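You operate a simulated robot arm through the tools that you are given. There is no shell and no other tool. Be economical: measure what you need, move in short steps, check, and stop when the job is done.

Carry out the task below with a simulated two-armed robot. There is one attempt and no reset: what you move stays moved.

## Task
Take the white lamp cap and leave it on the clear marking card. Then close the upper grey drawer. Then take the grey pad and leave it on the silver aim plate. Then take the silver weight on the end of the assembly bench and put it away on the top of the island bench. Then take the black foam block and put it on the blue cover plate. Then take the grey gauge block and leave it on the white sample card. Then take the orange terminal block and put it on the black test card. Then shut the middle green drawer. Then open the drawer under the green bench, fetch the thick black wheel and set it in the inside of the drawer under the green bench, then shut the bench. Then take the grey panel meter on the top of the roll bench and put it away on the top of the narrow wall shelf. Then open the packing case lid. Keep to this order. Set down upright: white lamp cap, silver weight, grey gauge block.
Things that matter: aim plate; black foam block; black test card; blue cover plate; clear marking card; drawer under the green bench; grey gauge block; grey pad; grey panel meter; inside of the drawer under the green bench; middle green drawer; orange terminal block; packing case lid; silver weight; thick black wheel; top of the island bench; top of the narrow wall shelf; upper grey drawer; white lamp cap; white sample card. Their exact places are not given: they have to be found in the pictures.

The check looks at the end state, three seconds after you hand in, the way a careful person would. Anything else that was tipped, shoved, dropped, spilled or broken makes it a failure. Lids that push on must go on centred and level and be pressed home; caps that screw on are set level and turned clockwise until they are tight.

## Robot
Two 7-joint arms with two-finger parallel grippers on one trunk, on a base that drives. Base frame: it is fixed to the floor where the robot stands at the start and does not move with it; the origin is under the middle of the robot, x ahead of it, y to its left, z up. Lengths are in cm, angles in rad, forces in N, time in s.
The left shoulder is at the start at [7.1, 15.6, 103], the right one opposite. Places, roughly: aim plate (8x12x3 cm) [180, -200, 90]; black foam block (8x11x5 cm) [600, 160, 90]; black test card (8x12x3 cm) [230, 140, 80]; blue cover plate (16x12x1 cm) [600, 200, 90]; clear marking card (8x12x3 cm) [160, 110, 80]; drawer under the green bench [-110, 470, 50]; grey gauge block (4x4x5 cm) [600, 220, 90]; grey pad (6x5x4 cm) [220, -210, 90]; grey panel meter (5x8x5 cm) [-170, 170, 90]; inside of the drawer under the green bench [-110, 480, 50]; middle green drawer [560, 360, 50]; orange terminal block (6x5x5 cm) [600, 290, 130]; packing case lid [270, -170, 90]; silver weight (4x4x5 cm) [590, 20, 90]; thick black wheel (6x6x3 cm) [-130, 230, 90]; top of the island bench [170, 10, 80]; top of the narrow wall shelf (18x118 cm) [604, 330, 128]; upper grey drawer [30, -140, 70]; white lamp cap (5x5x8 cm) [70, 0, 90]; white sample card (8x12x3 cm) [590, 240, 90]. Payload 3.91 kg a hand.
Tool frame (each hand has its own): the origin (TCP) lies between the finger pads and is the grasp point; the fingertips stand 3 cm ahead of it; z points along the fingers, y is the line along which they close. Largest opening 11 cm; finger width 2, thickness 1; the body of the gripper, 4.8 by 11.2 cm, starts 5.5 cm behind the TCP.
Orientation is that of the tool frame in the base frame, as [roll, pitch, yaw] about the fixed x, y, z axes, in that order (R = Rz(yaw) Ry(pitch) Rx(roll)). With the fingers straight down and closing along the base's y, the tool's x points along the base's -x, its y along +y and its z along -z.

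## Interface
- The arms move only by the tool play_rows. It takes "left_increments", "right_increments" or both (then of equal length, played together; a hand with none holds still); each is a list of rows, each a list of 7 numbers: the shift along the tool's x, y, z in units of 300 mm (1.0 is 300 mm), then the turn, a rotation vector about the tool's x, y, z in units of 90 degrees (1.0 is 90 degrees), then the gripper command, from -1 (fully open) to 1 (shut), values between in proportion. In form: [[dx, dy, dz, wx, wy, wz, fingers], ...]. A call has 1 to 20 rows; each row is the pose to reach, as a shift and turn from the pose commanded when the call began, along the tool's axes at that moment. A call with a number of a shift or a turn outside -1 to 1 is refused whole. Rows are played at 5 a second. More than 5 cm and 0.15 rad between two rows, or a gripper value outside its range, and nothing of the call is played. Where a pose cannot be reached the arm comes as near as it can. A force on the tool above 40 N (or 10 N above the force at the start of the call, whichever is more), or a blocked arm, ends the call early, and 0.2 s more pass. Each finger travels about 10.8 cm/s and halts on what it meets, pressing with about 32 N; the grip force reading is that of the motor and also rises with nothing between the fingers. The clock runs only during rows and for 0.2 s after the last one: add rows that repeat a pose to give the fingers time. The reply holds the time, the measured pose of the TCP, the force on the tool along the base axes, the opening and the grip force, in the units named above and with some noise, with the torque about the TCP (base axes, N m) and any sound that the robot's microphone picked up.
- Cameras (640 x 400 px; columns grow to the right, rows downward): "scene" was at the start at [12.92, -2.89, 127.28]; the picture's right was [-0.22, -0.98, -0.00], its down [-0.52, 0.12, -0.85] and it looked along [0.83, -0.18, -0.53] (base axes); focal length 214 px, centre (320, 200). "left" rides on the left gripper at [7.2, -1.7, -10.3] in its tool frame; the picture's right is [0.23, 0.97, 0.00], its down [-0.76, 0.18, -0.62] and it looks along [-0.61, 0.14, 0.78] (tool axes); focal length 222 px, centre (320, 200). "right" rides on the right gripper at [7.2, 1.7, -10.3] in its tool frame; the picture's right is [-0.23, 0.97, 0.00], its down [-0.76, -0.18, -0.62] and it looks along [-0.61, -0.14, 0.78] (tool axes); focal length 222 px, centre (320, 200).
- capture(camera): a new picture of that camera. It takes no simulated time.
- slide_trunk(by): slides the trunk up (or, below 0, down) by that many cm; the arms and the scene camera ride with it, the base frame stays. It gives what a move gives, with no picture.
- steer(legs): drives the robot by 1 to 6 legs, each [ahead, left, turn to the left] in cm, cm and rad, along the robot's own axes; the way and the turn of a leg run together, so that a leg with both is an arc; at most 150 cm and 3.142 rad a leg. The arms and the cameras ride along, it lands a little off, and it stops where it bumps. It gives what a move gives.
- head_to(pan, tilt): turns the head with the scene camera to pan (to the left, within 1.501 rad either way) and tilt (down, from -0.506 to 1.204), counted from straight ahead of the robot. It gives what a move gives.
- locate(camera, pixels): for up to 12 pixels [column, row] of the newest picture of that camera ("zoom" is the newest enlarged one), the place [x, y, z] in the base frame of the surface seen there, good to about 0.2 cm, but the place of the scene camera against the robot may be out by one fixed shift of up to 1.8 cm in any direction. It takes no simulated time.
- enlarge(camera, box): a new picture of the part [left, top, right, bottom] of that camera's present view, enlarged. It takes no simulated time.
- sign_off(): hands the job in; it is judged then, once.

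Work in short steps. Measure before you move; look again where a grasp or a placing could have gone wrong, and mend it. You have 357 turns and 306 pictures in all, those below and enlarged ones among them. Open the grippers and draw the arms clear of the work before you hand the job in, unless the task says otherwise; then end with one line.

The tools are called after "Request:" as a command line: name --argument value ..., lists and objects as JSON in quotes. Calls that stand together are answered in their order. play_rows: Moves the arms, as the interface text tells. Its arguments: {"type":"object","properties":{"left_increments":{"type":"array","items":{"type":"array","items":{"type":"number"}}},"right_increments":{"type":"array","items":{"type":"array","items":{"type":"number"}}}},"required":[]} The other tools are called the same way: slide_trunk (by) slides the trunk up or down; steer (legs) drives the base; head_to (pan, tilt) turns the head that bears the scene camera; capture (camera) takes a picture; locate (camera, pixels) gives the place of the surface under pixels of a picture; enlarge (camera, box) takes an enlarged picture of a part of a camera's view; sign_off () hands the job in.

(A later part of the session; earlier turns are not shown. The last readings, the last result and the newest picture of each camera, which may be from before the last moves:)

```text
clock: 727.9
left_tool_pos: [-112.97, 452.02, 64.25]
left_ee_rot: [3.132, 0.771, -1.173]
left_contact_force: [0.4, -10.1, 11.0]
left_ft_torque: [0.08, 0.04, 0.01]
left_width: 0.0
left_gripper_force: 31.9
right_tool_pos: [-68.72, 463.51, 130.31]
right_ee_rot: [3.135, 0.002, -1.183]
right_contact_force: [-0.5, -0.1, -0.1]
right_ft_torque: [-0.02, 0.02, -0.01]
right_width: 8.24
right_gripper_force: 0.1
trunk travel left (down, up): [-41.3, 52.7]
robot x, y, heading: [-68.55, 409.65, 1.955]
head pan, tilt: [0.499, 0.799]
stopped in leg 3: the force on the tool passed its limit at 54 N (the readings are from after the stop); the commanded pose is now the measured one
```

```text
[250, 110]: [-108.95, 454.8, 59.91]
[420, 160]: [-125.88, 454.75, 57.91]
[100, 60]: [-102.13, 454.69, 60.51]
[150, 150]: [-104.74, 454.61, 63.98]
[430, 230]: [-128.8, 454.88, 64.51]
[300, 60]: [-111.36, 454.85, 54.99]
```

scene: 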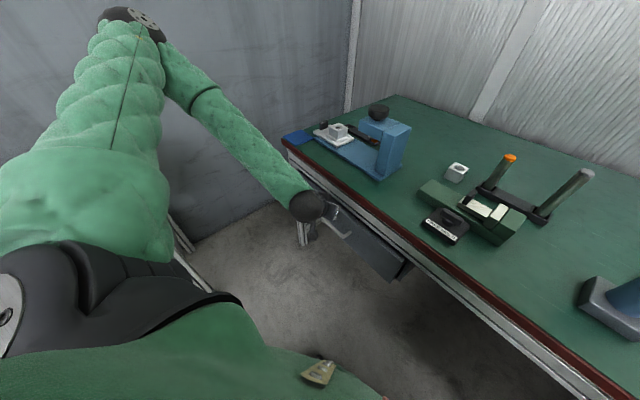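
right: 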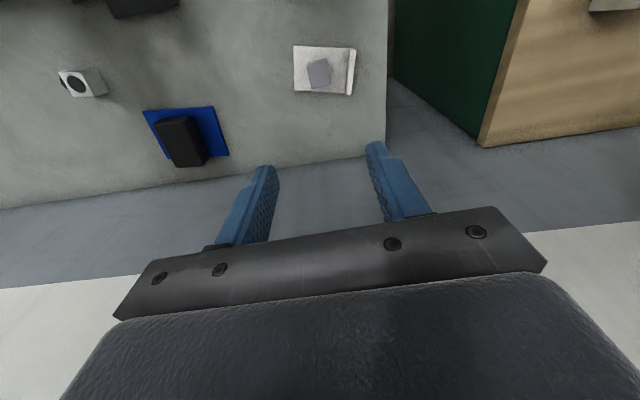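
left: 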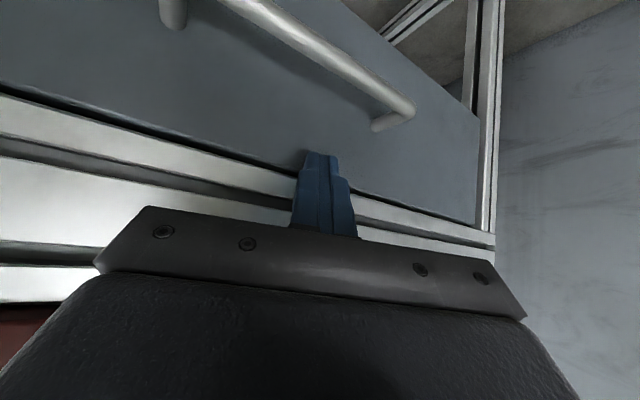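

The drawer is shut flush (y 454.75). Next the panel meter: I back off, raise the trunk and drive to the roll bench.

Request:
steer --legs '[[-28, 11, 0]]'

Request:
slide_trunk --by 40

Request:
steer --legs '[[-100, 0, 0], [-60, -30, 0], [0, 0, 1.187]]'

Request:
head_to --pan 0.2 --tilt 0.55

Request:
capture --camera "scene"

```text
clock: 729.9
left_tool_pos: [-112.64, 421.76, 64.12]
left_ee_rot: [3.133, 0.77, -1.174]
left_contact_force: [-0.7, 0.2, -0.2]
left_ft_torque: [-0.01, 0.01, -0.02]
left_width: 0.01
left_gripper_force: 32.1
right_tool_pos: [-68.44, 433.38, 130.36]
right_ee_rot: [3.136, 0.003, -1.186]
right_contact_force: [1.2, -0.7, 0.5]
right_ft_torque: [0.02, 0.01, -0.01]
right_width: 8.25
right_gripper_force: 0.1
trunk travel left (down, up): [-41.3, 52.7]
robot x, y, heading: [-68.62, 379.72, 1.957]
head pan, tilt: [0.499, 0.799]
```

```text
clock: 733.7
left_tool_pos: [-112.56, 421.84, 104.02]
left_ee_rot: [3.135, 0.768, -1.173]
left_contact_force: [-0.2, -0.1, 0.2]
left_ft_torque: [-0.01, 0.02, -0.03]
left_width: 0.0
left_gripper_force: 31.4
right_tool_pos: [-68.44, 433.51, 170.29]
right_ee_rot: [3.136, 0.002, -1.185]
right_contact_force: [0.5, 0.0, 0.6]
right_ft_torque: [0.02, 0.01, 0.02]
right_width: 8.26
right_gripper_force: 0.1
trunk travel left (down, up): [-81.3, 12.7]
robot x, y, heading: [-68.6, 379.46, 1.95]
head pan, tilt: [0.499, 0.799]
```

```text
clock: 745.2
left_tool_pos: [-35.51, 217.31, 104.03]
left_ee_rot: [3.133, 0.768, 0.027]
left_contact_force: [-0.1, 0.0, 0.3]
left_ft_torque: [0.01, 0.01, -0.02]
left_width: 0.0
left_gripper_force: 32.1
right_tool_pos: [-30.32, 262.73, 170.3]
right_ee_rot: [3.135, 0.001, 0.019]
right_contact_force: [0.0, 0.3, 0.0]
right_ft_torque: [0.01, 0.01, 0.0]
right_width: 8.27
right_gripper_force: 0.1
trunk travel left (down, up): [-81.3, 12.7]
robot x, y, heading: [19.87, 243.17, -3.124]
head pan, tilt: [0.499, 0.799]
```

```text
clock: 746.0
left_tool_pos: [-35.48, 217.16, 104.26]
left_ee_rot: [3.132, 0.77, 0.029]
left_contact_force: [0.3, 0.7, -0.7]
left_ft_torque: [0.0, 0.02, 0.01]
left_width: 0.0
left_gripper_force: 32.2
right_tool_pos: [-30.32, 262.77, 170.36]
right_ee_rot: [3.135, 0.002, 0.016]
right_contact_force: [0.0, -0.3, -0.6]
right_ft_torque: [0.01, 0.0, 0.02]
right_width: 8.24
right_gripper_force: 0.0
trunk travel left (down, up): [-81.3, 12.7]
robot x, y, heading: [19.81, 243.16, -3.123]
head pan, tilt: [0.201, 0.55]
```

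```text
92 pictures are left
```

scene: 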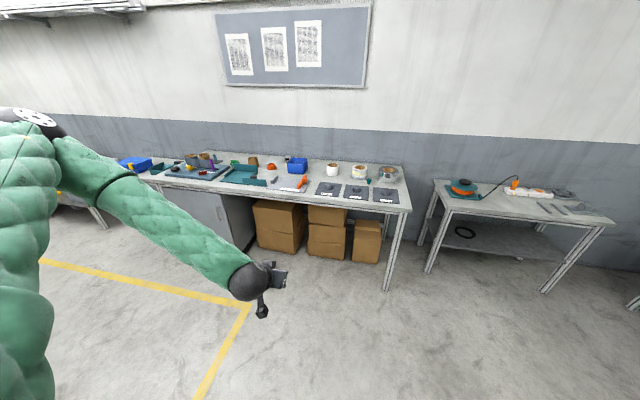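

I raise the trunk and drive in front of the meter, then look with both cameras.

Request:
slide_trunk --by 12

Request:
steer --legs '[[45, 47, -0.018], [50, 0, 0]]'

Request:
capture --camera "scene"

Request:
enlarge --camera "scene" --box '[150, 120, 400, 280]'

Request:
capture --camera "left"

```text
clock: 747.5
left_tool_pos: [-35.49, 217.36, 116.07]
left_ee_rot: [3.132, 0.766, 0.029]
left_contact_force: [-0.2, 0.7, -0.6]
left_ft_torque: [0.02, -0.01, 0.01]
left_width: 0.0
left_gripper_force: 32.1
right_tool_pos: [-30.43, 262.7, 182.33]
right_ee_rot: [3.136, 0.003, 0.016]
right_contact_force: [0.1, 0.4, 0.6]
right_ft_torque: [0.0, 0.03, 0.0]
right_width: 8.24
right_gripper_force: 0.0
trunk travel left (down, up): [-93.3, 0.7]
robot x, y, heading: [19.91, 243.12, -3.125]
head pan, tilt: [0.201, 0.55]
```

```text
clock: 753.7
left_tool_pos: [-130.38, 171.18, 116.01]
left_ee_rot: [3.133, 0.772, 0.006]
left_contact_force: [-0.2, -1.0, -0.1]
left_ft_torque: [0.0, 0.01, 0.02]
left_width: 0.0
left_gripper_force: 32.1
right_tool_pos: [-124.23, 216.47, 182.4]
right_ee_rot: [3.135, 0.004, -0.006]
right_contact_force: [1.2, -1.3, 0.6]
right_ft_torque: [0.05, 0.04, -0.01]
right_width: 8.27
right_gripper_force: 0.1
trunk travel left (down, up): [-93.3, 0.7]
robot x, y, heading: [-74.82, 196.14, 3.135]
head pan, tilt: [0.201, 0.55]
```

```text
91 pictures are left
```

scene: 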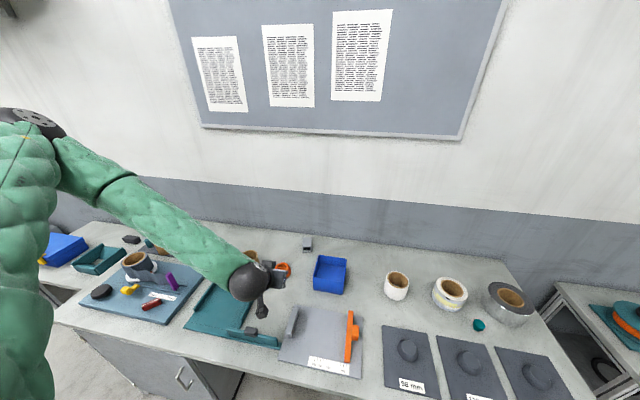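

```text
2.50 times, centred on (275, 200) of scene
```

zoom: 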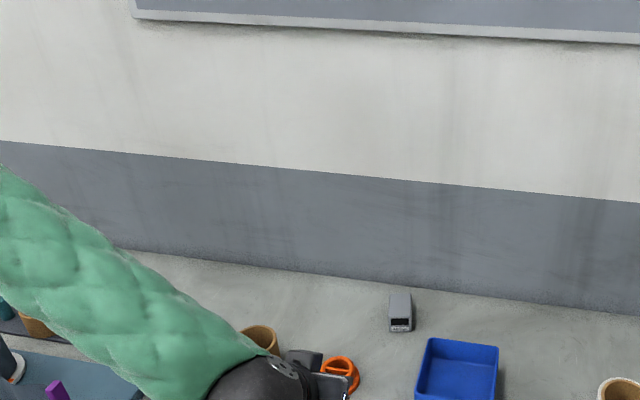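

```text
89 pictures are left
```

left: 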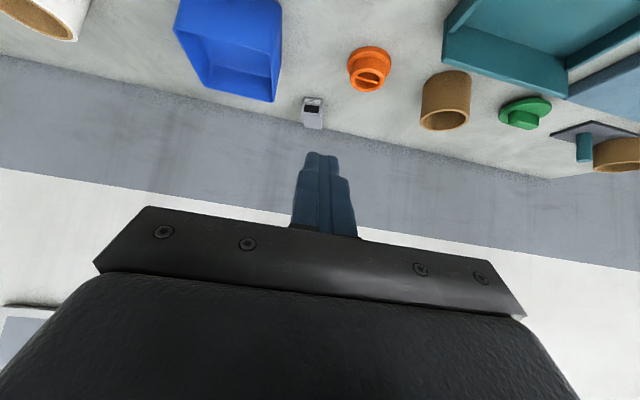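

Request:
enlarge --camera "left" --box '[250, 70, 380, 150]'

Request:
locate --camera "left" --pixels '[[305, 99], [323, 99], [304, 113], [323, 114], [303, 126], [321, 128], [313, 105], [313, 120], [312, 135], [280, 120], [350, 75], [275, 95]]'

```text
4.92 times, centred on (315, 110) of left
```

zoom: 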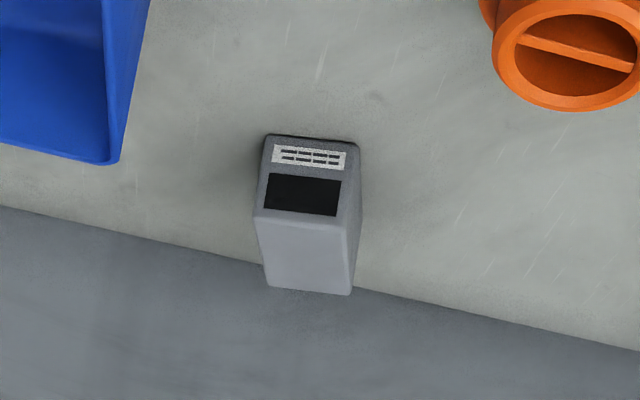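

```text
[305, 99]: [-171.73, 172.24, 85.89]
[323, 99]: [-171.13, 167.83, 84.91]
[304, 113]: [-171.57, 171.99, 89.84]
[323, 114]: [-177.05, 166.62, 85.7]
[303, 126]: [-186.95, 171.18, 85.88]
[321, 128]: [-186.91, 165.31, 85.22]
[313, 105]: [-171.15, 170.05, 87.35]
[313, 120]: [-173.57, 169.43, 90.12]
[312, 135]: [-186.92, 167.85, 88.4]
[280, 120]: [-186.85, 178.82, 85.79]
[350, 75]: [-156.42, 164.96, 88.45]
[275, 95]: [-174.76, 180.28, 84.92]
```

Meter: front x -171.4, y 167.9–172.4, z 85–90, wall at x -187. I drive 10 cm ahead and go to a standoff on the 45° line with open fingers.

Request:
steer --legs '[[10, 0, 0]]'

Request:
play_rows --left_increments '[[-0.022, 0.005, 0.14, 0, 0, 0, 0], [-0.044, 0.01, 0.28, 0, 0, 0, -0.45], [-0.066, 0.015, 0.42, 0, 0, 0, -0.45], [-0.088, 0.02, 0.56, 0, 0, 0, -0.45], [-0.11, 0.025, 0.7, 0, 0, 0, -0.45], [-0.132, 0.03, 0.84, 0, 0, 0, -0.45], [-0.154, 0.035, 0.95, 0, 0, 0, -0.45], [-0.174, 0.04, 0.95, 0, 0, 0, -0.45]]'

Request:
capture --camera "left"

Request:
capture --camera "scene"

```text
clock: 754.8
left_tool_pos: [-140.39, 171.24, 116.2]
left_ee_rot: [3.132, 0.772, 0.004]
left_contact_force: [0.6, -0.8, 0.0]
left_ft_torque: [0.01, 0.04, -0.01]
left_width: 0.0
left_gripper_force: 31.5
right_tool_pos: [-133.7, 216.58, 182.55]
right_ee_rot: [3.134, 0.006, -0.006]
right_contact_force: [0.8, 0.1, 0.1]
right_ft_torque: [-0.02, 0.02, 0.02]
right_width: 8.24
right_gripper_force: 0.1
trunk travel left (down, up): [-93.3, 0.7]
robot x, y, heading: [-84.15, 196.0, 3.134]
head pan, tilt: [0.201, 0.55]
```

```text
clock: 756.6
left_tool_pos: [-161.15, 167.2, 108.41]
left_ee_rot: [3.127, 0.76, 0.002]
left_contact_force: [0.1, -0.6, 0.4]
left_ft_torque: [-0.04, 0.03, 0.02]
left_width: 7.98
left_gripper_force: 0.0
left hand out of reach, approached as far as the arm can: row 2, 3, 4, 5, 6, 7, 8
right_tool_pos: [-134.1, 216.78, 182.42]
right_ee_rot: [3.133, 0.005, -0.008]
right_contact_force: [-0.2, -0.7, 0.4]
right_ft_torque: [-0.02, 0.01, 0.02]
right_width: 8.27
right_gripper_force: 0.1
trunk travel left (down, up): [-93.3, 0.7]
robot x, y, heading: [-84.3, 195.83, 3.128]
head pan, tilt: [0.201, 0.55]
```

```text
87 pictures are left
```

left: 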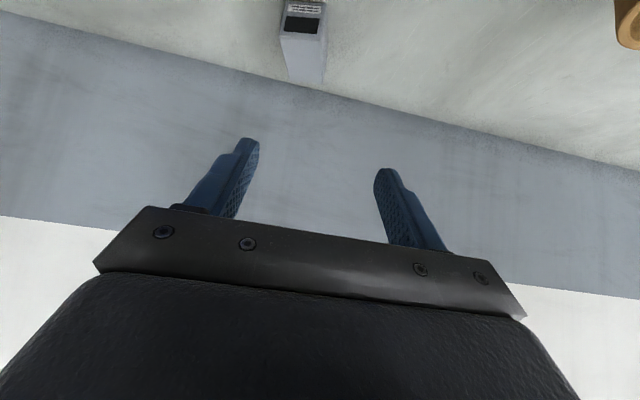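

```text
86 pictures are left
```

scene: 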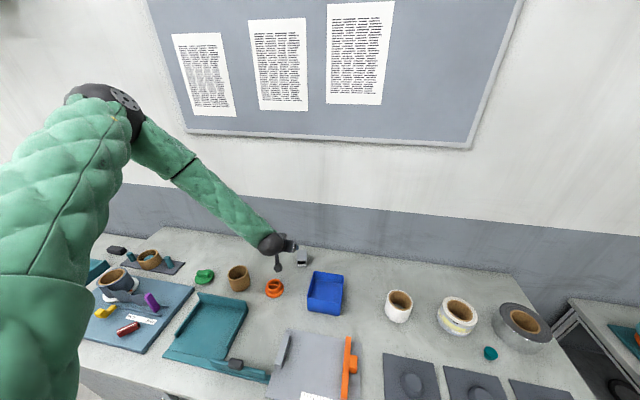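

I lower the trunk 14 and extend again.

Request:
slide_trunk --by -14

Request:
play_rows --left_increments '[[-0.07, -0.03, 0.03, 0, 0, 0, -0.45], [-0.13, -0.06, 0.07, 0, 0, 0, -0.45], [-0.17, -0.093, 0.11, 0, 0, 0, -0.45], [-0.17, -0.093, 0.11, 0, 0, 0, -0.45]]'

Request:
capture --camera "left"

```text
clock: 758.3
left_tool_pos: [-161.23, 167.16, 94.33]
left_ee_rot: [3.127, 0.76, 0.004]
left_contact_force: [-0.7, -0.6, 0.1]
left_ft_torque: [-0.01, 0.02, 0.0]
left_width: 7.99
left_gripper_force: 0.0
right_tool_pos: [-134.37, 216.65, 168.42]
right_ee_rot: [3.135, 0.004, -0.007]
right_contact_force: [0.2, -0.1, -0.1]
right_ft_torque: [0.02, 0.0, -0.01]
right_width: 8.23
right_gripper_force: 0.0
trunk travel left (down, up): [-79.3, 14.7]
robot x, y, heading: [-84.7, 195.82, 3.131]
head pan, tilt: [0.201, 0.55]
```

```text
clock: 759.3
left_tool_pos: [-166.46, 168.81, 96.94]
left_ee_rot: [3.128, 0.759, 0.003]
left_contact_force: [-0.4, 0.6, 0.5]
left_ft_torque: [0.01, -0.01, -0.02]
left_width: 7.99
left_gripper_force: 0.1
left hand out of reach, approached as far as the arm can: row 2, 3, 4
right_tool_pos: [-134.42, 216.61, 168.41]
right_ee_rot: [3.133, 0.004, -0.007]
right_contact_force: [-0.8, -0.1, -0.4]
right_ft_torque: [0.0, 0.01, 0.02]
right_width: 8.25
right_gripper_force: 0.0
trunk travel left (down, up): [-79.3, 14.7]
robot x, y, heading: [-84.72, 195.81, 3.139]
head pan, tilt: [0.201, 0.55]
```

```text
85 pictures are left
```

left: 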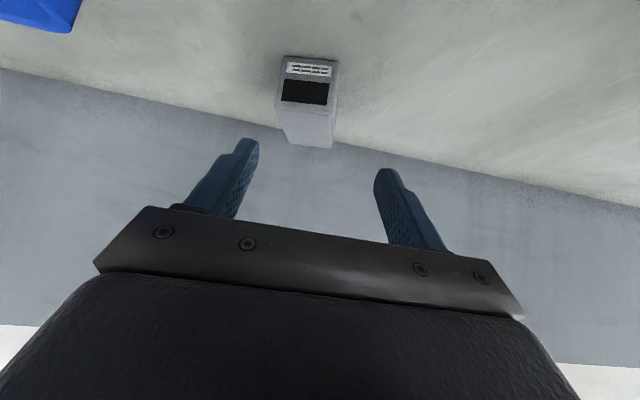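

I lower the trunk 8.3 and then slide horizontally in, with the fingers straddling the meter.

Request:
slide_trunk --by -8.3

Request:
play_rows --left_increments '[[-0.05, -0.043, 0.05, 0, 0, 0, -0.45], [-0.1, -0.043, 0.1, 0, 0, 0, -0.45], [-0.15, -0.043, 0.15, 0, 0, 0, -0.45], [-0.195, -0.043, 0.183, 0, 0, 0, -0.45], [-0.195, -0.043, 0.183, 0, 0, 0, -0.45]]'

Request:
capture --camera "left"

```text
clock: 760.5
left_tool_pos: [-166.41, 168.73, 88.79]
left_ee_rot: [3.128, 0.761, 0.003]
left_contact_force: [0.4, 0.2, -0.4]
left_ft_torque: [0.0, 0.01, -0.01]
left_width: 8.0
left_gripper_force: 0.0
right_tool_pos: [-134.35, 216.57, 160.15]
right_ee_rot: [3.134, 0.003, -0.007]
right_contact_force: [0.5, 0.5, -0.6]
right_ft_torque: [0.01, -0.03, 0.01]
right_width: 8.28
right_gripper_force: 0.2
trunk travel left (down, up): [-71.0, 23.0]
robot x, y, heading: [-84.38, 195.83, 3.133]
head pan, tilt: [0.201, 0.55]
```

```text
clock: 761.7
left_tool_pos: [-172.32, 168.13, 91.47]
left_ee_rot: [3.129, 0.761, 0.004]
left_contact_force: [0.8, 0.3, 1.0]
left_ft_torque: [-0.01, -0.01, 0.02]
left_width: 7.97
left_gripper_force: 0.1
left hand out of reach, approached as far as the arm can: row 1, 2, 3, 4, 5
right_tool_pos: [-134.41, 216.63, 159.98]
right_ee_rot: [3.135, 0.002, -0.007]
right_contact_force: [-0.9, 0.6, -0.2]
right_ft_torque: [0.0, -0.01, -0.01]
right_width: 8.27
right_gripper_force: 0.2
trunk travel left (down, up): [-71.0, 23.0]
robot x, y, heading: [-84.62, 196.01, 3.131]
head pan, tilt: [0.201, 0.55]
```

```text
84 pictures are left
```

left: 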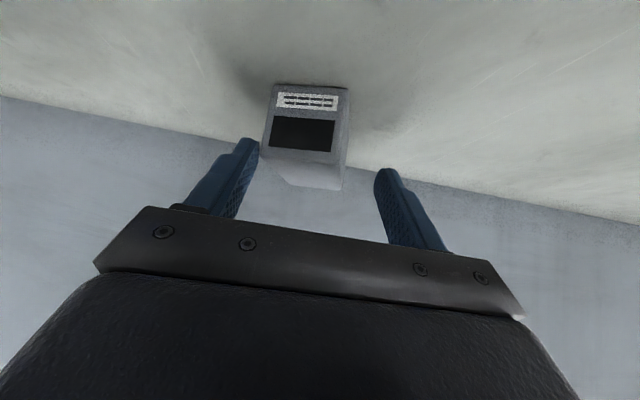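

The meter is toward +y. I shift the base 1.9 cm to +y, then lower the trunk 3 cm.

Request:
steer --legs '[[0.3, -1.8, 0]]'

Request:
slide_trunk --by -2.8

Request:
capture --camera "left"

```text
clock: 762.5
left_tool_pos: [-172.51, 169.59, 91.37]
left_ee_rot: [3.132, 0.76, 0.008]
left_contact_force: [-0.2, 0.0, -0.1]
left_ft_torque: [0.04, -0.01, -0.01]
left_width: 7.97
left_gripper_force: 0.1
right_tool_pos: [-134.66, 217.84, 160.05]
right_ee_rot: [3.139, 0.003, -0.006]
right_contact_force: [0.4, -0.4, -0.4]
right_ft_torque: [0.05, 0.01, 0.06]
right_width: 8.23
right_gripper_force: 0.1
trunk travel left (down, up): [-71.0, 23.0]
robot x, y, heading: [-84.76, 197.7, 3.134]
head pan, tilt: [0.201, 0.55]
```

```text
clock: 763.2
left_tool_pos: [-172.47, 169.79, 88.82]
left_ee_rot: [3.128, 0.759, 0.004]
left_contact_force: [0.3, 0.8, 0.0]
left_ft_torque: [-0.04, 0.01, 0.03]
left_width: 7.98
left_gripper_force: 0.1
right_tool_pos: [-134.56, 218.4, 157.28]
right_ee_rot: [3.134, 0.004, -0.007]
right_contact_force: [-0.1, 1.0, -0.7]
right_ft_torque: [-0.01, 0.0, -0.05]
right_width: 8.24
right_gripper_force: 0.0
trunk travel left (down, up): [-68.2, 25.8]
robot x, y, heading: [-84.81, 197.23, 3.138]
head pan, tilt: [0.201, 0.55]
```

```text
83 pictures are left
```

left: 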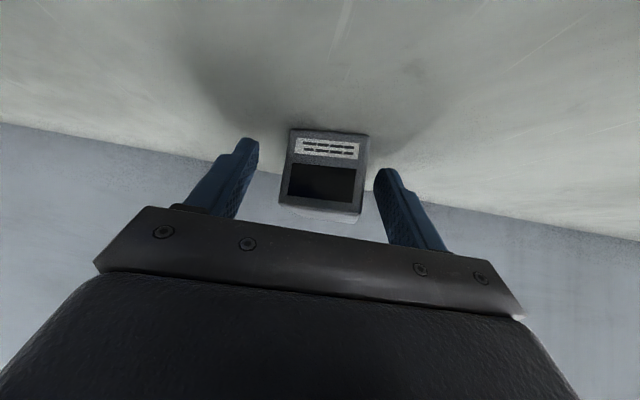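

Well centred. I drive 1.8 cm ahead for a deeper grip, then close.

Request:
steer --legs '[[1.8, 0, 0]]'

Request:
play_rows --left_increments '[[0, 0, 0, 0, 0, 0, -0.1], [0, 0, 0, 0, 0, 0, 0.3], [0, 0, 0, 0, 0, 0, 1], [0, 0, 0, 0, 0, 0, 1], [0, 0, 0, 0, 0, 0, 1]]'

Request:
slide_trunk --by 20

Request:
capture --camera "left"

```text
clock: 764.0
left_tool_pos: [-174.0, 169.89, 88.94]
left_ee_rot: [3.128, 0.762, 0.007]
left_contact_force: [-0.6, 0.1, 0.2]
left_ft_torque: [-0.04, -0.03, -0.01]
left_width: 7.96
left_gripper_force: 0.1
right_tool_pos: [-135.91, 218.2, 157.56]
right_ee_rot: [3.135, 0.006, -0.007]
right_contact_force: [0.1, 0.1, -0.1]
right_ft_torque: [0.02, 0.04, 0.03]
right_width: 8.24
right_gripper_force: 0.1
trunk travel left (down, up): [-68.2, 25.8]
robot x, y, heading: [-86.3, 197.41, 3.138]
head pan, tilt: [0.201, 0.55]
```

```text
clock: 765.2
left_tool_pos: [-174.34, 169.83, 88.63]
left_ee_rot: [3.129, 0.758, 0.004]
left_contact_force: [-0.2, 0.7, -1.0]
left_ft_torque: [-0.02, -0.04, 0.01]
left_width: 4.99
left_gripper_force: 31.6
right_tool_pos: [-136.44, 218.31, 157.34]
right_ee_rot: [3.137, 0.003, -0.009]
right_contact_force: [0.2, -0.1, -0.4]
right_ft_torque: [-0.02, -0.02, -0.01]
right_width: 8.22
right_gripper_force: 0.0
trunk travel left (down, up): [-68.2, 25.8]
robot x, y, heading: [-86.66, 197.45, 3.136]
head pan, tilt: [0.201, 0.55]
```

```text
clock: 767.3
left_tool_pos: [-174.34, 169.86, 108.61]
left_ee_rot: [3.129, 0.762, 0.006]
left_contact_force: [0.4, 0.3, -0.8]
left_ft_torque: [0.0, -0.01, -0.01]
left_width: 4.99
left_gripper_force: 31.7
right_tool_pos: [-136.48, 218.4, 177.29]
right_ee_rot: [3.136, 0.005, -0.007]
right_contact_force: [0.7, 0.5, 0.4]
right_ft_torque: [0.01, 0.0, -0.01]
right_width: 8.27
right_gripper_force: 0.0
trunk travel left (down, up): [-88.2, 5.8]
robot x, y, heading: [-86.5, 197.51, 3.132]
head pan, tilt: [0.201, 0.55]
```

```text
82 pictures are left
```

left: 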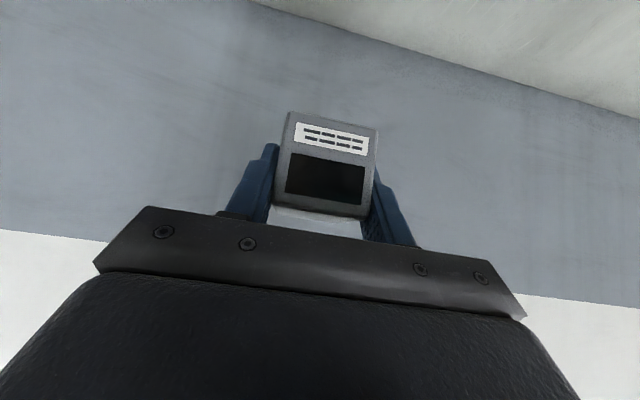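

Meter held level. I raise, back off, draw the hand in, and drive to the far shelf.

Request:
slide_trunk --by 5.5

Request:
steer --legs '[[-45, 0, 0]]'

Request:
play_rows --left_increments '[[0.1, 0, -0.1, 0, 0, 0, 1], [0.2, 0, -0.2, 0, 0, 0, 1], [0.3, 0, -0.3, 0, 0, 0, 1], [0.4, 0, -0.4, 0, 0, 0, 1], [0.45, 0, -0.5, 0, 0, 0, 1], [0.45, 0, -0.6, 0, 0, 0, 1], [0.4, 0, -0.7, 0, 0, 0, 1], [0.35, 0, -0.8, 0, 0, 0, 1]]'

Request:
steer --legs '[[0, 0, 1.573], [0, 0, 1.573], [125, 0, 0], [125, 0, 0], [125, 0, 0]]'

Request:
capture --camera "left"

```text
clock: 768.3
left_tool_pos: [-174.4, 169.86, 114.07]
left_ee_rot: [3.128, 0.759, 0.006]
left_contact_force: [-0.3, -0.3, -1.6]
left_ft_torque: [0.01, -0.06, -0.02]
left_width: 4.99
left_gripper_force: 32.2
right_tool_pos: [-136.47, 218.36, 182.79]
right_ee_rot: [3.137, 0.005, -0.009]
right_contact_force: [0.2, 0.9, -1.1]
right_ft_torque: [-0.02, -0.01, -0.03]
right_width: 8.26
right_gripper_force: 0.1
trunk travel left (down, up): [-93.7, 0.3]
robot x, y, heading: [-86.47, 197.85, 3.131]
head pan, tilt: [0.201, 0.55]
```

```text
clock: 771.0
left_tool_pos: [-129.98, 169.64, 114.07]
left_ee_rot: [3.128, 0.757, 0.002]
left_contact_force: [1.1, -0.2, -1.0]
left_ft_torque: [0.02, -0.03, 0.0]
left_width: 4.97
left_gripper_force: 31.9
right_tool_pos: [-91.99, 218.14, 182.71]
right_ee_rot: [3.134, 0.003, -0.008]
right_contact_force: [-0.7, 0.9, 0.3]
right_ft_torque: [-0.01, -0.01, -0.03]
right_width: 8.25
right_gripper_force: 0.0
trunk travel left (down, up): [-93.7, 0.3]
robot x, y, heading: [-41.94, 197.4, 3.132]
head pan, tilt: [0.201, 0.55]
```

```text
clock: 772.8
left_tool_pos: [-105.4, 170.03, 124.32]
left_ee_rot: [3.129, 0.76, 0.001]
left_contact_force: [-1.0, -0.3, -1.8]
left_ft_torque: [0.0, -0.02, 0.01]
left_width: 4.98
left_gripper_force: 32.2
right_tool_pos: [-91.54, 218.13, 182.85]
right_ee_rot: [3.136, 0.005, -0.01]
right_contact_force: [-0.2, 0.0, 0.1]
right_ft_torque: [0.02, 0.0, -0.02]
right_width: 8.25
right_gripper_force: 0.0
trunk travel left (down, up): [-93.7, 0.3]
robot x, y, heading: [-42.02, 197.42, 3.128]
head pan, tilt: [0.201, 0.55]
```

```text
clock: 798.6
left_tool_pos: [398.11, 212.46, 124.25]
left_ee_rot: [3.13, 0.76, 3.129]
left_contact_force: [0.4, 0.6, -1.1]
left_ft_torque: [0.0, 0.03, 0.01]
left_width: 4.96
left_gripper_force: 32.1
right_tool_pos: [383.29, 164.62, 182.83]
right_ee_rot: [3.135, 0.005, 3.117]
right_contact_force: [0.5, -0.4, -0.6]
right_ft_torque: [0.03, -0.03, 0.03]
right_width: 8.25
right_gripper_force: 0.1
trunk travel left (down, up): [-93.7, 0.3]
robot x, y, heading: [333.94, 186.13, -0.027]
head pan, tilt: [0.201, 0.55]
```

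```text
81 pictures are left
```

left: 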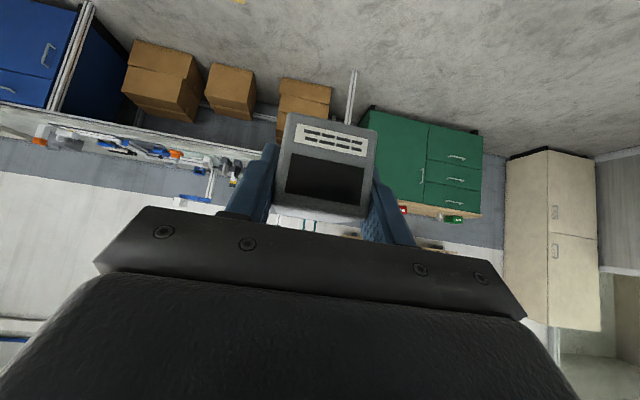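

I drive on in front of the shelf and raise the hand.

Request:
steer --legs '[[100, 20, 0.027], [36, 0, 0], [0, 57, 0]]'

Request:
play_rows --left_increments '[[-0.1, 0, -0.1, 0, 0, 0, 1], [-0.2, 0, -0.2, 0, 0, 0, 1], [-0.3, 0, -0.3, 0, 0, 0, 1], [-0.4, 0, -0.42, 0, 0, 0, 1], [-0.5, 0, -0.52, 0, 0, 0, 1], [-0.58, 0, -0.6, 0, 0, 0, 1]]'

Request:
capture --camera "left"

Request:
head_to --pan 0.3 --tilt 0.4

Request:
capture --camera "scene"

```text
clock: 808.6
left_tool_pos: [533.66, 289.22, 124.26]
left_ee_rot: [3.126, 0.76, -3.131]
left_contact_force: [-0.1, 0.2, -2.6]
left_ft_torque: [0.03, 0.0, 0.02]
left_width: 4.97
left_gripper_force: 31.7
right_tool_pos: [520.12, 240.94, 182.81]
right_ee_rot: [3.134, 0.004, 3.141]
right_contact_force: [-0.2, -0.7, -0.7]
right_ft_torque: [-0.03, -0.01, -0.01]
right_width: 8.24
right_gripper_force: 0.0
trunk travel left (down, up): [-93.7, 0.3]
robot x, y, heading: [470.33, 261.41, 0.003]
head pan, tilt: [0.201, 0.55]
```

```text
clock: 810.0
left_tool_pos: [533.66, 289.15, 149.37]
left_ee_rot: [3.129, 0.762, -3.131]
left_contact_force: [0.9, 0.4, -2.2]
left_ft_torque: [-0.03, 0.02, -0.02]
left_width: 4.99
left_gripper_force: 32.1
right_tool_pos: [520.04, 240.96, 182.91]
right_ee_rot: [3.134, 0.003, 3.141]
right_contact_force: [-0.5, 0.2, 0.5]
right_ft_torque: [0.0, 0.0, -0.01]
right_width: 8.24
right_gripper_force: 0.0
trunk travel left (down, up): [-93.7, 0.3]
robot x, y, heading: [469.99, 261.23, -0.004]
head pan, tilt: [0.201, 0.55]
```

```text
80 pictures are left
```

left: 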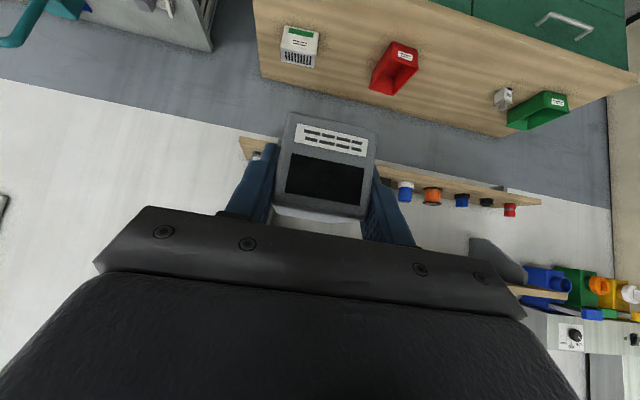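

```text
clock: 810.7
left_tool_pos: [533.7, 289.24, 149.21]
left_ee_rot: [3.129, 0.761, -3.129]
left_contact_force: [0.3, -0.3, -1.4]
left_ft_torque: [0.01, 0.04, -0.02]
left_width: 4.96
left_gripper_force: 31.7
right_tool_pos: [520.09, 241.09, 182.8]
right_ee_rot: [3.136, 0.004, -3.14]
right_contact_force: [-0.1, -0.5, 0.1]
right_ft_torque: [-0.04, 0.02, 0.0]
right_width: 8.26
right_gripper_force: 0.0
trunk travel left (down, up): [-93.7, 0.3]
robot x, y, heading: [470.18, 261.27, -0.001]
head pan, tilt: [0.3, 0.4]
```

```text
79 pictures are left
```

scene: 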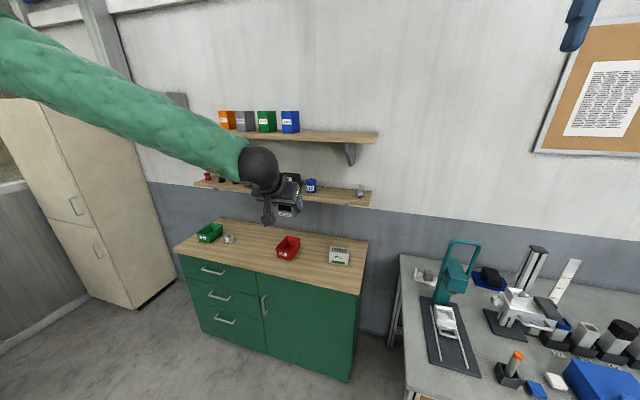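

I drive up to the shelf and go to a standoff before the free spot at y≈291.5.

Request:
steer --legs '[[34.5, 2.2, 0]]'

Request:
play_rows --left_increments '[[-0.06, 0, 0.12, 0, 0, 0, 1], [-0.12, 0, 0.24, 0, 0, 0, 1], [-0.18, 0, 0.36, 0, 0, 0, 1], [-0.25, 0, 0.48, 0, 0, 0, 1], [-0.32, 0, 0.6, 0, 0, 0, 1], [-0.395, 0, 0.736, 0, 0, 0, 1], [-0.395, 0, 0.736, 0, 0, 0, 1]]'

Request:
capture --camera "left"

Request:
capture --camera "scene"

```text
clock: 813.0
left_tool_pos: [568.36, 290.93, 149.42]
left_ee_rot: [3.129, 0.762, -3.136]
left_contact_force: [-1.1, 0.0, -1.5]
left_ft_torque: [0.0, 0.01, -0.02]
left_width: 4.97
left_gripper_force: 31.8
right_tool_pos: [554.41, 242.96, 182.89]
right_ee_rot: [3.134, 0.008, 3.138]
right_contact_force: [-0.4, -0.2, 1.2]
right_ft_torque: [0.02, -0.02, 0.02]
right_width: 8.26
right_gripper_force: 0.0
trunk travel left (down, up): [-93.7, 0.3]
robot x, y, heading: [504.71, 263.45, -0.005]
head pan, tilt: [0.3, 0.4]
```

```text
clock: 814.6
left_tool_pos: [592.45, 291.55, 141.46]
left_ee_rot: [3.129, 0.761, -3.131]
left_contact_force: [0.5, 0.5, -1.8]
left_ft_torque: [0.03, 0.04, 0.01]
left_width: 4.97
left_gripper_force: 31.8
right_tool_pos: [554.7, 243.12, 182.87]
right_ee_rot: [3.135, 0.002, 3.138]
right_contact_force: [-1.1, 0.5, -0.1]
right_ft_torque: [0.01, -0.01, -0.03]
right_width: 8.25
right_gripper_force: 0.1
trunk travel left (down, up): [-93.7, 0.3]
robot x, y, heading: [504.66, 263.62, -0.008]
head pan, tilt: [0.3, 0.4]
```

```text
78 pictures are left
```

left: 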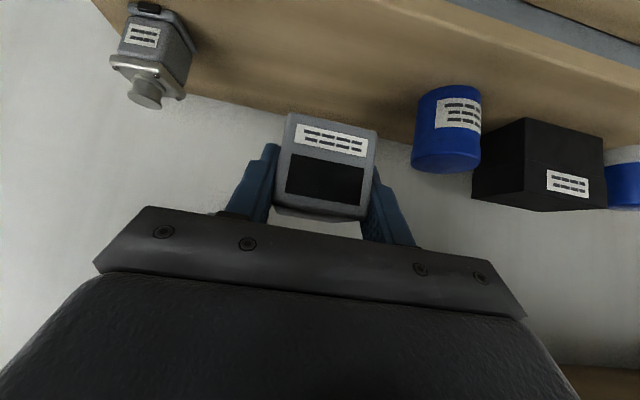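

```text
77 pictures are left
```

scene: 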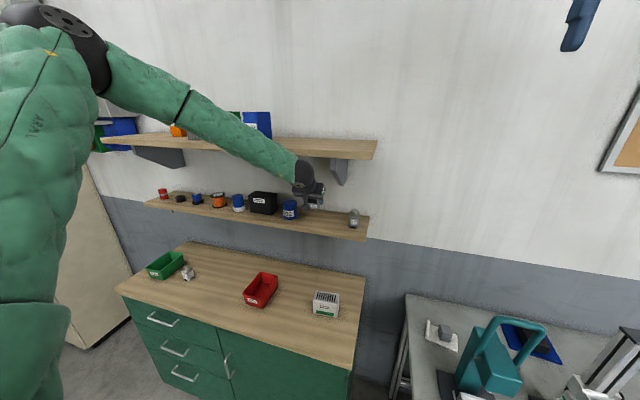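

Spacing is good. I go in along the 45° line to just above the shelf.

Request:
play_rows --left_increments '[[0, 0, 0.13, 0, 0, 0, 1], [0, 0, 0.26, 0, 0, 0, 1], [0, 0, 0.38, 0, 0, 0, 1], [0.003, 0, 0.46, 0, 0, 0, 1], [0.003, 0, 0.475, 0, 0, 0, 1], [0.003, 0, 0.475, 0, 0, 0, 1]]'

Request:
capture --camera "left"

```text
clock: 816.0
left_tool_pos: [602.01, 291.83, 131.11]
left_ee_rot: [3.129, 0.76, -3.133]
left_contact_force: [0.5, -0.2, -1.3]
left_ft_torque: [-0.02, -0.01, -0.01]
left_width: 4.96
left_gripper_force: 31.7
right_tool_pos: [554.73, 242.95, 182.9]
right_ee_rot: [3.134, 0.006, 3.138]
right_contact_force: [-0.5, 0.7, 0.0]
right_ft_torque: [-0.01, -0.02, 0.0]
right_width: 8.23
right_gripper_force: 0.0
trunk travel left (down, up): [-93.7, 0.3]
robot x, y, heading: [504.57, 263.72, -0.007]
head pan, tilt: [0.3, 0.4]
```

```text
76 pictures are left
```

left: 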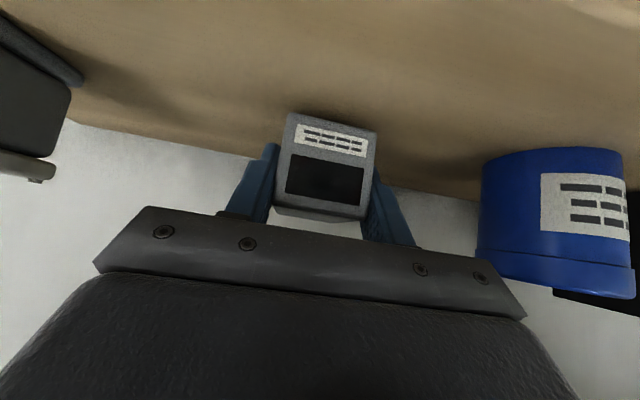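

I lower vertically in small steps until contact.

Request:
play_rows --left_increments '[[0.007, 0, 0.0072, 0, 0, 0, 1], [0.012, 0, 0.0125, 0, 0, 0, 1], [0.016, 0, 0.0168, 0, 0, 0, 1], [0.02, 0, 0.021, 0, 0, 0, 1], [0.023, 0, 0.024, 0, 0, 0, 1]]'

```text
clock: 817.2
left_tool_pos: [602.05, 291.74, 130.46]
left_ee_rot: [3.13, 0.766, -3.132]
left_contact_force: [6.2, 4.6, 26.9]
left_ft_torque: [-0.54, 0.05, 0.04]
left_width: 4.96
left_gripper_force: 32.1
right_tool_pos: [554.55, 242.93, 183.05]
right_ee_rot: [3.135, 0.005, 3.139]
right_contact_force: [0.8, 0.5, -0.1]
right_ft_torque: [0.02, 0.02, 0.0]
right_width: 8.24
right_gripper_force: 0.1
trunk travel left (down, up): [-93.7, 0.3]
robot x, y, heading: [504.94, 263.48, -0.009]
head pan, tilt: [0.3, 0.4]
```

Contact. I release and withdraw along the approach line.

Request:
play_rows --left_increments '[[-0.007, 0, -0.0075, 0, 0, 0, 1], [-0.007, 0, -0.0075, 0, 0, 0, 0.2], [-0.007, 0, -0.0075, 0, 0, 0, -0.35], [-0.007, 0, -0.0075, 0, 0, 0, -0.35], [-0.007, 0, -0.06, 0, 0, 0, -0.35], [-0.007, 0, -0.16, 0, 0, 0, -0.35], [-0.007, 0, -0.3, 0, 0, 0, -0.35], [-0.007, 0, -0.44, 0, 0, 0, -0.35], [-0.007, 0, -0.58, 0, 0, 0, -0.35]]'

Request:
capture --camera "left"

Request:
capture --camera "scene"

```text
clock: 819.2
left_tool_pos: [590.1, 291.34, 142.99]
left_ee_rot: [3.13, 0.762, -3.133]
left_contact_force: [-0.5, 0.9, -0.7]
left_ft_torque: [0.01, -0.05, -0.02]
left_width: 7.42
left_gripper_force: 0.1
right_tool_pos: [554.5, 242.87, 182.93]
right_ee_rot: [3.134, 0.007, 3.137]
right_contact_force: [-0.2, 0.3, -0.2]
right_ft_torque: [-0.01, -0.01, -0.03]
right_width: 8.26
right_gripper_force: 0.1
trunk travel left (down, up): [-93.7, 0.3]
robot x, y, heading: [505.32, 263.4, -0.008]
head pan, tilt: [0.3, 0.4]
```

```text
75 pictures are left
```

left: 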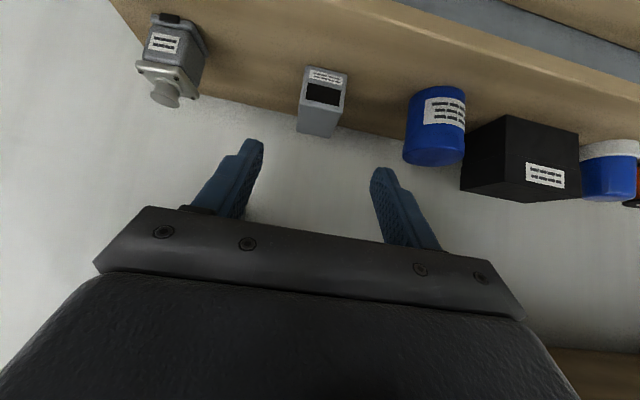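

```text
74 pictures are left
```

scene: 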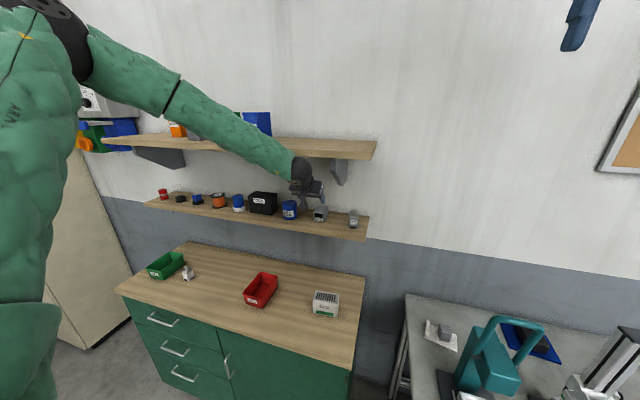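

The meter stands on the shelf. Last: the packing case lid. I retract and drive back to the right-hand bench.

Request:
play_rows --left_increments '[[0.08, 0, -0.1, 0, 0, 0, 0], [0.16, 0, -0.2, 0, 0, 0, 0.5], [0.24, 0, -0.3, 0, 0, 0, 1], [0.32, 0, -0.4, 0, 0, 0, 1], [0.4, 0, -0.5, 0, 0, 0, 1]]'

Request:
steer --legs '[[-22, 0, 0.008], [0, -118, 0], [0, -118, 0], [0, -116, 0]]'

Request:
steer --legs '[[-100, 0, 0], [-100, 0, 0], [0, 0, -1.571]]'

Request:
head_to --pan 0 --tilt 0.8

Request:
capture --camera "scene"

```text
clock: 820.4
left_tool_pos: [570.94, 291.07, 145.41]
left_ee_rot: [3.129, 0.762, -3.134]
left_contact_force: [0.0, -0.2, -0.1]
left_ft_torque: [0.0, 0.0, -0.02]
left_width: 0.0
left_gripper_force: 32.1
right_tool_pos: [554.25, 242.94, 183.03]
right_ee_rot: [3.135, 0.007, 3.139]
right_contact_force: [-0.2, 0.9, -0.4]
right_ft_torque: [-0.02, -0.03, 0.01]
right_width: 8.24
right_gripper_force: 0.2
trunk travel left (down, up): [-93.7, 0.3]
robot x, y, heading: [505.22, 263.54, -0.003]
head pan, tilt: [0.3, 0.4]
```

```text
clock: 838.8
left_tool_pos: [551.04, -60.88, 145.33]
left_ee_rot: [3.13, 0.761, -3.127]
left_contact_force: [0.6, 0.1, -0.9]
left_ft_torque: [-0.01, 0.01, -0.04]
left_width: 0.01
left_gripper_force: 32.3
right_tool_pos: [534.99, -108.98, 182.7]
right_ee_rot: [3.137, 0.004, -3.134]
right_contact_force: [-0.4, 0.2, -0.2]
right_ft_torque: [-0.05, 0.05, 0.01]
right_width: 8.27
right_gripper_force: 0.1
trunk travel left (down, up): [-93.7, 0.3]
robot x, y, heading: [484.86, -88.77, 0.002]
head pan, tilt: [0.3, 0.4]
```

```text
clock: 852.6
left_tool_pos: [314.07, -156.27, 145.29]
left_ee_rot: [3.131, 0.76, 1.617]
left_contact_force: [-0.1, 0.3, -0.2]
left_ft_torque: [0.0, 0.03, -0.01]
left_width: 0.0
left_gripper_force: 31.8
right_tool_pos: [265.43, -141.31, 182.94]
right_ee_rot: [3.137, 0.004, 1.603]
right_contact_force: [-0.2, -0.2, -0.6]
right_ft_torque: [0.05, -0.01, -0.06]
right_width: 8.25
right_gripper_force: 0.0
trunk travel left (down, up): [-93.7, 0.3]
robot x, y, heading: [283.92, -90.86, -1.537]
head pan, tilt: [0.3, 0.4]
```

```text
clock: 853.4
left_tool_pos: [313.97, -156.18, 145.29]
left_ee_rot: [3.128, 0.76, 1.616]
left_contact_force: [0.0, -0.2, -0.9]
left_ft_torque: [0.02, 0.01, 0.02]
left_width: 0.0
left_gripper_force: 32.1
right_tool_pos: [265.24, -141.52, 182.81]
right_ee_rot: [3.134, 0.007, 1.604]
right_contact_force: [-0.3, 0.5, 0.5]
right_ft_torque: [-0.01, -0.02, -0.01]
right_width: 8.25
right_gripper_force: 0.1
trunk travel left (down, up): [-93.7, 0.3]
robot x, y, heading: [284.24, -90.7, -1.538]
head pan, tilt: [0.0, 0.799]
```

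```text
73 pictures are left
```

scene: 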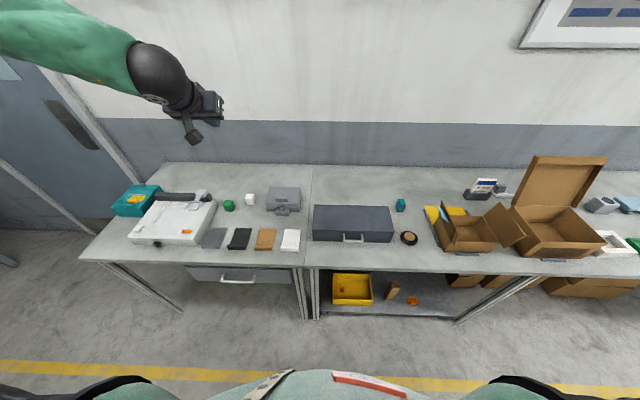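

Request:
enlarge --camera "scene" --box '[290, 180, 440, 270]'

Request:
locate --camera "scene" --pixels '[[354, 238], [345, 236], [363, 236], [314, 207], [388, 208], [315, 237], [392, 240], [350, 220], [350, 230], [315, 222], [392, 225]]'

```text
4.27 times, centred on (365, 225) of scene
```

zoom: 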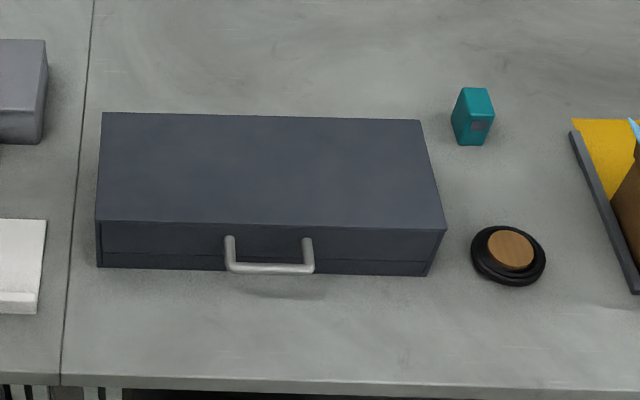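

```text
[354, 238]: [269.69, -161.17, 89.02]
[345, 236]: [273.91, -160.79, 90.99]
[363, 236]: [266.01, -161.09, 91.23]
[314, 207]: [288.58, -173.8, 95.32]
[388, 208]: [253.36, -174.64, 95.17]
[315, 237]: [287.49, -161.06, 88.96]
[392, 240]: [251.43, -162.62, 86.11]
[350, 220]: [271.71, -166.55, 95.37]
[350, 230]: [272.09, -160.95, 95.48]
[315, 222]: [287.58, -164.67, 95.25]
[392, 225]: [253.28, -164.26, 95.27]
```

The case: x 252–288, front y -161, back ≈ -180, handle bar in front at about (270,-157,90). The lid hinges at the back. I position the left hand above it and roll it so the fingers close across the bar.

Request:
steer --legs '[[0, -43, -0.033]]'

Request:
play_rows --left_increments '[[0, 0, 0, 0, 0, 0.09, 1], [0, 0, 0, 0, 0, 0.18, 0.5], [0, 0, 0, 0, 0, 0.27, 0], [0, 0, 0, 0, 0, 0.36, 0], [0, 0, 0, 0, 0, 0.45, 0], [0, 0, 0, 0, 0, 0.54, 0], [0, 0, 0, 0, 0, 0.63, 0], [0, 0, 0, 0, 0, 0.72, 0], [0, 0, 0, 0, 0, 0.81, 0], [0, 0, 0, 0, 0, 0.9, 0], [0, 0, 0, 0, 0, 0.98, 0], [0, 0, 0, 0, 0, 1.0, 0]]'

Request:
slide_trunk --by -22

Request:
capture --camera "left"

Request:
capture --camera "scene"

```text
clock: 856.1
left_tool_pos: [268.45, -157.79, 145.25]
left_ee_rot: [3.13, 0.761, 1.586]
left_contact_force: [0.7, 0.5, -0.5]
left_ft_torque: [0.0, 0.0, 0.03]
left_width: 0.0
left_gripper_force: 32.0
right_tool_pos: [220.27, -141.53, 182.86]
right_ee_rot: [3.136, 0.004, 1.571]
right_contact_force: [-0.1, 0.0, 0.8]
right_ft_torque: [0.02, -0.01, 0.01]
right_width: 8.25
right_gripper_force: 0.1
trunk travel left (down, up): [-93.7, 0.3]
robot x, y, heading: [240.3, -91.65, -1.574]
head pan, tilt: [0.0, 0.799]
```

```text
clock: 858.7
left_tool_pos: [268.21, -157.82, 145.35]
left_ee_rot: [2.381, -0.01, 0.019]
left_contact_force: [-0.2, -0.7, -0.6]
left_ft_torque: [0.0, 0.0, 0.0]
left_width: 5.49
left_gripper_force: 0.0
right_tool_pos: [220.09, -141.58, 182.86]
right_ee_rot: [3.135, 0.004, 1.569]
right_contact_force: [-0.1, -0.2, -0.2]
right_ft_torque: [0.01, -0.01, 0.01]
right_width: 8.24
right_gripper_force: 0.1
trunk travel left (down, up): [-93.7, 0.3]
robot x, y, heading: [240.61, -91.39, -1.575]
head pan, tilt: [0.0, 0.799]
```

```text
clock: 861.0
left_tool_pos: [268.11, -157.82, 123.31]
left_ee_rot: [2.382, -0.008, 0.021]
left_contact_force: [0.1, -0.7, -0.8]
left_ft_torque: [-0.01, 0.01, -0.01]
left_width: 5.49
left_gripper_force: 0.0
right_tool_pos: [220.04, -141.45, 160.97]
right_ee_rot: [3.136, 0.005, 1.572]
right_contact_force: [0.3, -0.2, 0.6]
right_ft_torque: [-0.01, -0.02, 0.04]
right_width: 8.25
right_gripper_force: 0.1
trunk travel left (down, up): [-71.7, 22.3]
robot x, y, heading: [240.52, -91.61, -1.573]
head pan, tilt: [0.0, 0.799]
```

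```text
71 pictures are left
```

left: 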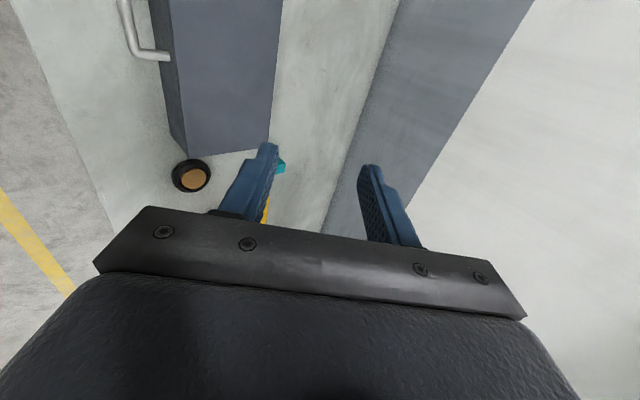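

```text
70 pictures are left
```

scene: 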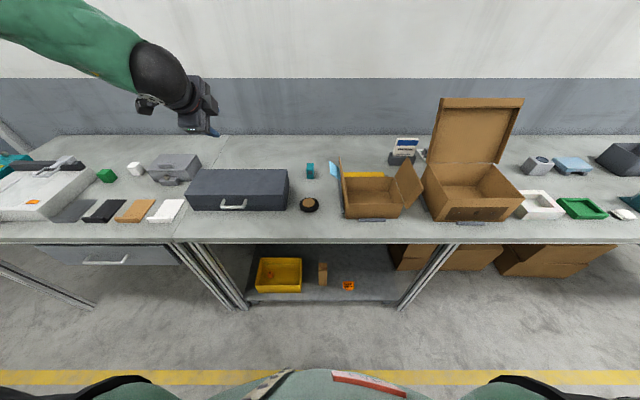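

Clean orientation. I locate the handle bar and lid edges in the left picture.

Request:
locate --camera "left" --pixels '[[128, 20], [135, 45], [155, 56], [170, 58], [185, 130], [175, 30], [200, 150], [250, 140], [280, 10], [150, 5], [215, 80]]'

Request:
locate --camera "scene" --pixels '[[233, 205], [225, 205], [243, 205], [190, 171], [288, 172], [190, 197], [288, 200], [240, 195], [188, 208], [288, 209]]'

```text
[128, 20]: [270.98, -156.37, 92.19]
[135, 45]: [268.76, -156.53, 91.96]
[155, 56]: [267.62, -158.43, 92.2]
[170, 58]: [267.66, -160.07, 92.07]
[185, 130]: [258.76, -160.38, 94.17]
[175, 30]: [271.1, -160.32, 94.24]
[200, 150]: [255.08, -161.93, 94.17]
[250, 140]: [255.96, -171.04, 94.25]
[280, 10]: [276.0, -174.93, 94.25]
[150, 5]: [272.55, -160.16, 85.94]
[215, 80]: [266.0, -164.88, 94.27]
```

```text
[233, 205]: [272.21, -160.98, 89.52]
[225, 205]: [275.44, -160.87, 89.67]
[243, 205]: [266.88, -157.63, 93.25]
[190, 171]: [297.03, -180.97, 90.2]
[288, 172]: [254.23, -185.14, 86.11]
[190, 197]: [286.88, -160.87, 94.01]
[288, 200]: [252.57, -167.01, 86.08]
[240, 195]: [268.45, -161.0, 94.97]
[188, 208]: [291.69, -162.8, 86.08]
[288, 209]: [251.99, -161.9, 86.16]
```

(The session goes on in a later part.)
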